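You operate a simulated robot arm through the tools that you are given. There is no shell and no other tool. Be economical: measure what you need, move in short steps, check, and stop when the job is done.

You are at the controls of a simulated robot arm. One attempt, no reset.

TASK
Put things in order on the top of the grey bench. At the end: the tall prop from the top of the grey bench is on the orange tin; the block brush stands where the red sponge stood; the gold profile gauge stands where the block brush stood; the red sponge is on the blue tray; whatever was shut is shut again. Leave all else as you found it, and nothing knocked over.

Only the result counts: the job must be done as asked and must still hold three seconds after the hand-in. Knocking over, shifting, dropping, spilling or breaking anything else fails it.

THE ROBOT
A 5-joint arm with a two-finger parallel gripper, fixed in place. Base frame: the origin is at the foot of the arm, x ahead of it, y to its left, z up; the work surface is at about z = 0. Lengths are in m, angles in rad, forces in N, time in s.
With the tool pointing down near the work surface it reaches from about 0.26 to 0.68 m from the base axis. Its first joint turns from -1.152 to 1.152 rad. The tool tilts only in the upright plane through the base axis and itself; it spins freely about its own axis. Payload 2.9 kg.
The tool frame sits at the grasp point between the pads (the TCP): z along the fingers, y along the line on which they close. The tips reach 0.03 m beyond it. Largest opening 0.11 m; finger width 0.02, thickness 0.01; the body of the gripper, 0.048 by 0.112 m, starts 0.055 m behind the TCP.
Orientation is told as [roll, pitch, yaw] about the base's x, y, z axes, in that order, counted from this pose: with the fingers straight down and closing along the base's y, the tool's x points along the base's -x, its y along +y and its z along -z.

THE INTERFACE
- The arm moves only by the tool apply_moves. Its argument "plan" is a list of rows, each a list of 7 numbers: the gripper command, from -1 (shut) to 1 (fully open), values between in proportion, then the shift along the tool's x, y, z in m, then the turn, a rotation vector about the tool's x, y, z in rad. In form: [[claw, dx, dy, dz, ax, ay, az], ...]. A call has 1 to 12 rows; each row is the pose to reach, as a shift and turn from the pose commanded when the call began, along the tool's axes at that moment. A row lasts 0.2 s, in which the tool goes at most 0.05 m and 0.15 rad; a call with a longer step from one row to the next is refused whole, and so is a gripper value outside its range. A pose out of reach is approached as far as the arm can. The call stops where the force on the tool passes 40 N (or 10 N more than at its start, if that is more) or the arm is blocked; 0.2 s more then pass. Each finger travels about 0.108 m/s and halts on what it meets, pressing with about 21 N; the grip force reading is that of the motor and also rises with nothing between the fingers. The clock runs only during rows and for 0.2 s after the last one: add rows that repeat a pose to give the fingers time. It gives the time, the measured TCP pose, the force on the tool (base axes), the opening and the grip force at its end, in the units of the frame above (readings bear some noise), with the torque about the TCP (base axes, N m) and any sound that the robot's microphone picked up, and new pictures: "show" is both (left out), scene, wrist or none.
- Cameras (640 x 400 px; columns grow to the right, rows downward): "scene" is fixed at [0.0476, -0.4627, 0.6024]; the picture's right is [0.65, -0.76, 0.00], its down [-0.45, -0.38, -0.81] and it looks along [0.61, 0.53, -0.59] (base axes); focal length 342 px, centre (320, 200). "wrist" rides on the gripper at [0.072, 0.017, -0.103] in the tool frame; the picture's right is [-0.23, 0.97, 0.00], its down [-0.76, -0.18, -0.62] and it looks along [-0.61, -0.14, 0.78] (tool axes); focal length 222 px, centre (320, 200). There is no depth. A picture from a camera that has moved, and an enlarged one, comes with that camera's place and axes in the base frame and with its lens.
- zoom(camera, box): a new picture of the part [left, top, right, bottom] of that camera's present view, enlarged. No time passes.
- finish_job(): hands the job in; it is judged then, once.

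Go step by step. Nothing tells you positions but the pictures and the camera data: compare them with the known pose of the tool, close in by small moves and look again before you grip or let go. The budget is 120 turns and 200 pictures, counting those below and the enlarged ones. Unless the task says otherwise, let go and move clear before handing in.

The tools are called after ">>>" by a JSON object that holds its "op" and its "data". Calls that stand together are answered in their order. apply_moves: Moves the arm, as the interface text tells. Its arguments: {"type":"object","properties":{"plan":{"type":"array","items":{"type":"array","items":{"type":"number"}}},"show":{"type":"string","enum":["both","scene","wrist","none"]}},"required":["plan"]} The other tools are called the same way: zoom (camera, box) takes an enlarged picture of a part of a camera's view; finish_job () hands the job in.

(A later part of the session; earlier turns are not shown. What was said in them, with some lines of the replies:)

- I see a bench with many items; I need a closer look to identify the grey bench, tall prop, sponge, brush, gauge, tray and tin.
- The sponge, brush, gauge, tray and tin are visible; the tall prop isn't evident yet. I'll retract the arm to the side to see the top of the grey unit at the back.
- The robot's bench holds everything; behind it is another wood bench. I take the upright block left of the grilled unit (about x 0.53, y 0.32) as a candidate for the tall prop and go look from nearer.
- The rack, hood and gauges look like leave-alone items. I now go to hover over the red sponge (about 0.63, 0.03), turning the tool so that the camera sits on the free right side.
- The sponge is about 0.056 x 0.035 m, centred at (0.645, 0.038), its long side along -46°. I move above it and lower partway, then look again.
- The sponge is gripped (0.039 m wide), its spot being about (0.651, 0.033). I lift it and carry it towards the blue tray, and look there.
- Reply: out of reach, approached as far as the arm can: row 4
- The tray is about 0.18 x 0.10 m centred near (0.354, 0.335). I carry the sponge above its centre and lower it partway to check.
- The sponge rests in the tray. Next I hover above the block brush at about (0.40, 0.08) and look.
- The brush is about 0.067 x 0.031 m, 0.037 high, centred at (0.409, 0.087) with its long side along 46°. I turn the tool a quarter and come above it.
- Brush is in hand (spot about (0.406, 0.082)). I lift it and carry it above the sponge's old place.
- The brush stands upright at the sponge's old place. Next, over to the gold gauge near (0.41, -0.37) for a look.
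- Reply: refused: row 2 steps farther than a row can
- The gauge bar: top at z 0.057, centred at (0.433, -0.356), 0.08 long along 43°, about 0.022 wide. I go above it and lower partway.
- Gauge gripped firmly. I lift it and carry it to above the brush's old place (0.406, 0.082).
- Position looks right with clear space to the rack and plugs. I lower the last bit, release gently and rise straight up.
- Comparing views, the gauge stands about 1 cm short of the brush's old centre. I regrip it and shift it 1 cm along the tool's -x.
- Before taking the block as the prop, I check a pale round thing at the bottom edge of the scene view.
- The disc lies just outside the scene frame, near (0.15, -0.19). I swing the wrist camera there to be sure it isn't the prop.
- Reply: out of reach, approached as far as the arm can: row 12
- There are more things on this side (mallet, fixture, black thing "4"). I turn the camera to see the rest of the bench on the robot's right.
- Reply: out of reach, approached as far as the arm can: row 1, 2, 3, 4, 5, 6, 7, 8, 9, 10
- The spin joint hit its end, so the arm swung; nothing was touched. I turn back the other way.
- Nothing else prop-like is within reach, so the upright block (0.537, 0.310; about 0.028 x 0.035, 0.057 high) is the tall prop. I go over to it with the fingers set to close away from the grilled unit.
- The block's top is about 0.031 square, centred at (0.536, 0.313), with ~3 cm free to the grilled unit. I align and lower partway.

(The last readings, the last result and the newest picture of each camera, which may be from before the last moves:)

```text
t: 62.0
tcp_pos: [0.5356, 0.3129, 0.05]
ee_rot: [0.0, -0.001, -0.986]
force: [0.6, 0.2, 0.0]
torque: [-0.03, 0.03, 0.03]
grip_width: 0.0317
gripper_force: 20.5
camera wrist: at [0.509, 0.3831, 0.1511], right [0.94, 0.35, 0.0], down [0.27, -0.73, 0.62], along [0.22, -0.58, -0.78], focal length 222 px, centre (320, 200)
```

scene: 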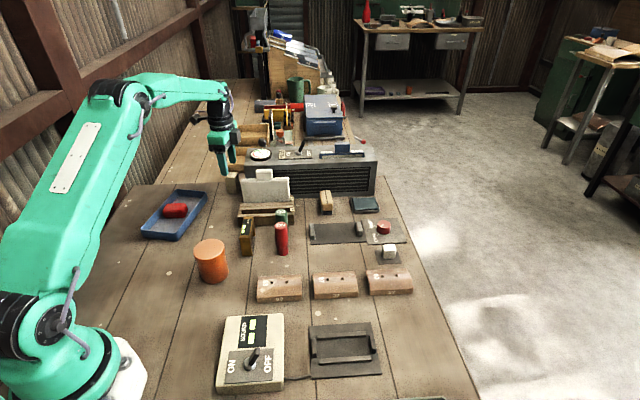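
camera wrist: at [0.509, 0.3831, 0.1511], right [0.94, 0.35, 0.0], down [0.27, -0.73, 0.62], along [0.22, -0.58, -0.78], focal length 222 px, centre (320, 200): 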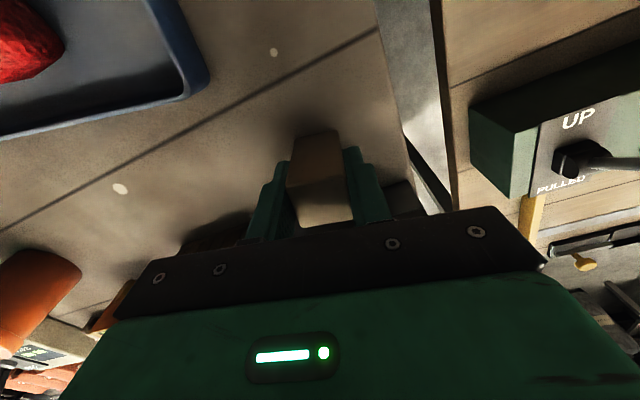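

Block gripped (0.032). Tin top is about z 0.078, centred at (0.296, 0.072). I lift the block high and carry it there.

>>> {"op": "apply_moves", "data": {"plan": [[-0.8, 0, 0, -0.045, 0, 0, 0], [-0.8, 0, 0, -0.09, 0, 0, 0], [-0.8, 0, 0, -0.135, 0, 0, 0], [-0.8, 0, -0.02, -0.165, 0, 0, 0], [-0.8, -0.005, -0.06, -0.18, 0, 0, 0], [-0.8, -0.014, -0.105, -0.18, 0, 0, 0], [-0.8, -0.023, -0.15, -0.18, 0, 0, 0], [-0.8, -0.035, -0.195, -0.18, 0, 0, 0], [-0.8, -0.047, -0.24, -0.18, 0, 0, 0], [-0.8, -0.058, -0.285, -0.18, 0, 0, 0], [-0.8, -0.0687, -0.33, -0.18, 0, 0, 0]]}}

>>> {"op": "zoom", "data": {"camera": "scene", "box": [150, 130, 310, 290]}}

```text
t: 64.4
tcp_pos: [0.2995, 0.0727, 0.2311]
ee_rot: [0.0, 0.0, -0.984]
force: [-0.1, -0.1, -1.1]
torque: [-0.04, -0.01, 0.0]
grip_width: 0.0313
gripper_force: 21.1
camera wrist: at [0.2721, 0.1429, 0.3328], right [0.94, 0.35, 0.0], down [0.27, -0.73, 0.62], along [0.22, -0.58, -0.78], focal length 222 px, centre (320, 200)
```

scene: 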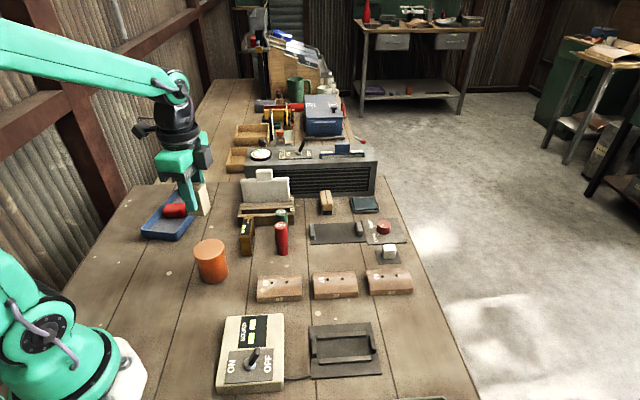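
wrist: 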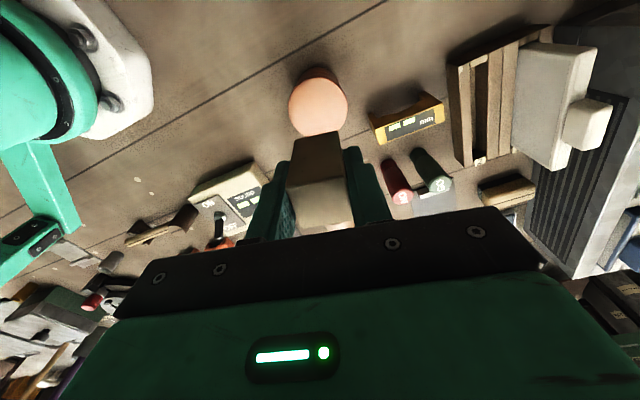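

```text
2.50 times, centred on (230, 210) of scene
camera zoom: at [0.0476, -0.4626, 0.6024], right [0.65, -0.76, 0.0], down [-0.45, -0.38, -0.81], along [0.61, 0.53, -0.59], focal length 855 px, centre (545, 175)
```

zoom: 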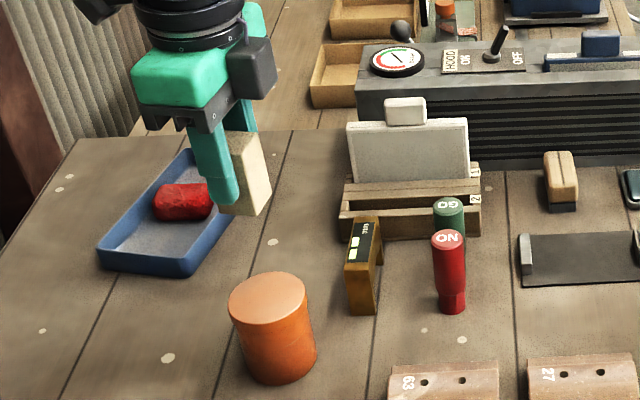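

>>> {"op": "apply_moves", "data": {"plan": [[-0.8, 0.003, -0.0014, 0.04, 0, 0, 0], [-0.8, 0.003, -0.0014, 0.08, 0, 0, 0], [-0.8, 0.003, -0.0014, 0.094, 0, 0, 0], [-0.8, 0.003, -0.0014, 0.094, 0, 0, 0]]}}

>>> {"op": "zoom", "data": {"camera": "scene", "box": [160, 190, 272, 290]}}

```text
t: 65.4
tcp_pos: [0.2951, 0.0751, 0.1357]
ee_rot: [0.0, 0.001, -0.987]
force: [1.0, -0.4, -0.9]
torque: [-0.02, -0.01, -0.02]
grip_width: 0.0318
gripper_force: 21.2
camera wrist: at [0.2689, 0.1453, 0.238], right [0.94, 0.35, 0.0], down [0.27, -0.73, 0.62], along [0.22, -0.58, -0.78], focal length 222 px, centre (320, 200)
```

scene: 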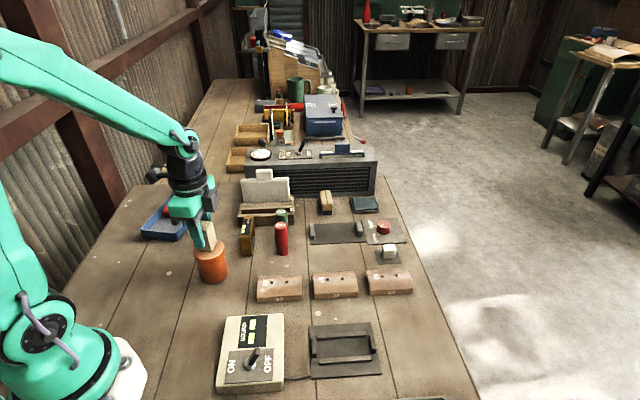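
wrist: 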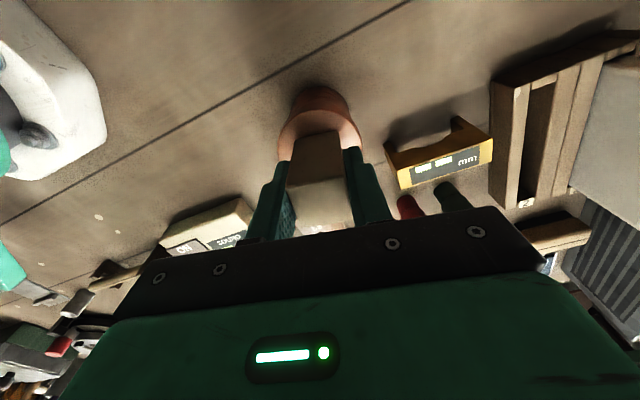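

```text
4.00 times, centred on (216, 240) of scene
camera zoom: at [0.0476, -0.4626, 0.6024], right [0.65, -0.76, 0.0], down [-0.45, -0.38, -0.81], along [0.61, 0.53, -0.59], focal length 1368 px, centre (736, 40)
```

zoom: 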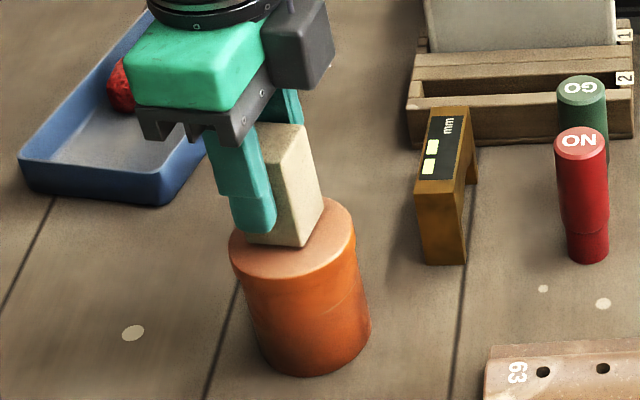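

>>> {"op": "apply_moves", "data": {"plan": [[-0.8, 0, 0, 0.003, 0, 0, 0], [-0.8, 0, 0, 0.005, 0, 0, 0], [-0.8, 0, 0, 0.006, 0, 0, 0], [-0.8, 0, 0, 0.006, 0, 0, 0]], "show": "none"}}

>>> {"op": "zoom", "data": {"camera": "scene", "box": [180, 215, 252, 260]}}

```text
t: 66.4
tcp_pos: [0.2956, 0.075, 0.1299]
ee_rot: [0.001, -0.001, -0.985]
force: [-1.6, -1.5, 18.6]
torque: [-0.08, 0.1, -0.02]
grip_width: 0.032
gripper_force: 20.7
```

```text
8.89 times, centred on (216, 238) of scene
camera zoom: at [0.0475, -0.4627, 0.6024], right [0.65, -0.76, 0.0], down [-0.45, -0.38, -0.81], along [0.61, 0.53, -0.59], focal length 3039 px, centre (1244, -133)
```

zoom: 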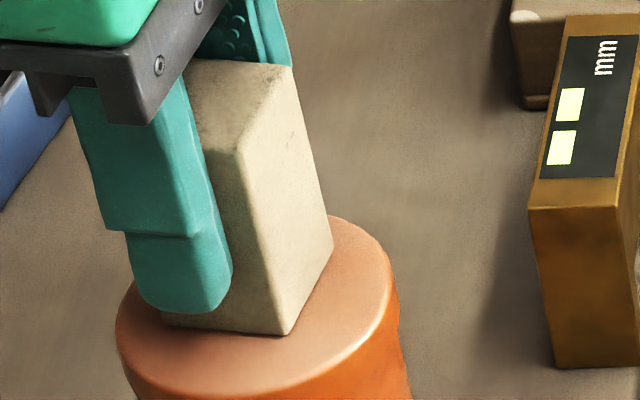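

Contact with the tin is felt (18 N). I ease off slightly, release, and rise.

>>> {"op": "apply_moves", "data": {"plan": [[-0.8, 0, 0, -0.001, 0, 0, 0], [-0.5, 0, 0, -0.001, 0, 0, 0], [-0.1, 0, 0, -0.001, 0, 0, 0], [0, 0, 0, -0.001, 0, 0, 0], [0, 0, 0, -0.03, 0, 0, 0], [0, 0, 0, -0.07, 0, 0, 0], [0, 0, 0, -0.11, 0, 0, 0], [0, 0, 0, -0.15, 0, 0, 0]]}}

>>> {"op": "zoom", "data": {"camera": "scene", "box": [140, 150, 420, 325]}}

```text
t: 68.2
tcp_pos: [0.2957, 0.0755, 0.2795]
ee_rot: [0.0, 0.0, -0.986]
force: [-0.7, 0.3, 0.5]
torque: [0.01, -0.03, 0.0]
grip_width: 0.055
gripper_force: 0.1
camera wrist: at [0.269, 0.145, 0.3826], right [0.94, 0.35, 0.0], down [0.27, -0.73, 0.62], along [0.22, -0.58, -0.78], focal length 222 px, centre (320, 200)
```

scene: 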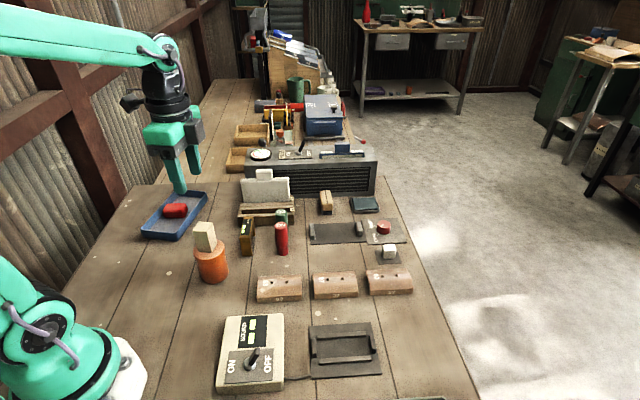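
wrist: 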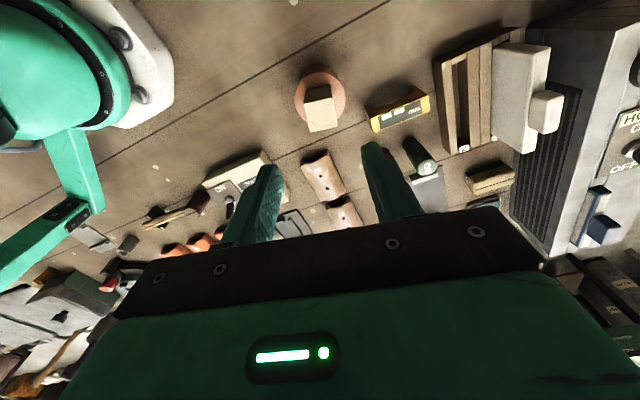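

```text
2.29 times, centred on (280, 238) of scene
camera zoom: at [0.0476, -0.4627, 0.6024], right [0.65, -0.76, 0.0], down [-0.45, -0.38, -0.81], along [0.61, 0.53, -0.59], focal length 782 px, centre (411, 114)
```

zoom: 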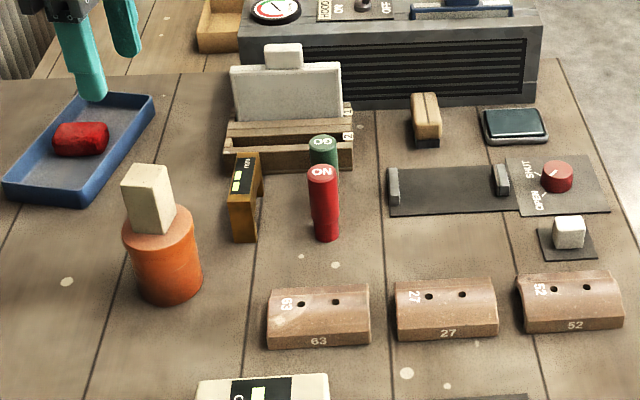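

All four things are where asked: the prop is on the tin, the sponge on the tray, the brush at the sponge's spot and the gauge at the brush's spot. Everything is upright, the hand is clear, and nothing was opened, so I hand in.

>>> {"op": "finish_job", "data": {}}

```text
The job is handed in.
```

I handed the job in with all four moves made, everything upright and the gripper clear; the hand-in gave no verdict.

- **Tall prop:** I took this to be the upright block left of the grilled unit, since nothing else within reach looked like a prop. It is centred on the orange tin.
- **Red sponge:** It lies inside the blue tray.
- **Block brush:** It stands where the sponge stood, by my estimate within about 1 cm of the sponge's centre.
- **Gold profile gauge:** It stands where the brush stood. I regripped it once and moved it 1 cm closer to the brush's old centre.
- **Shut things:** I opened nothing, so nothing needed shutting again.

While I was looking around for the prop, the tool's spin joint reached its limit and the arm swung across at about 0.33 m height. The force readings stayed low, and I saw nothing out of place in the later pictures.
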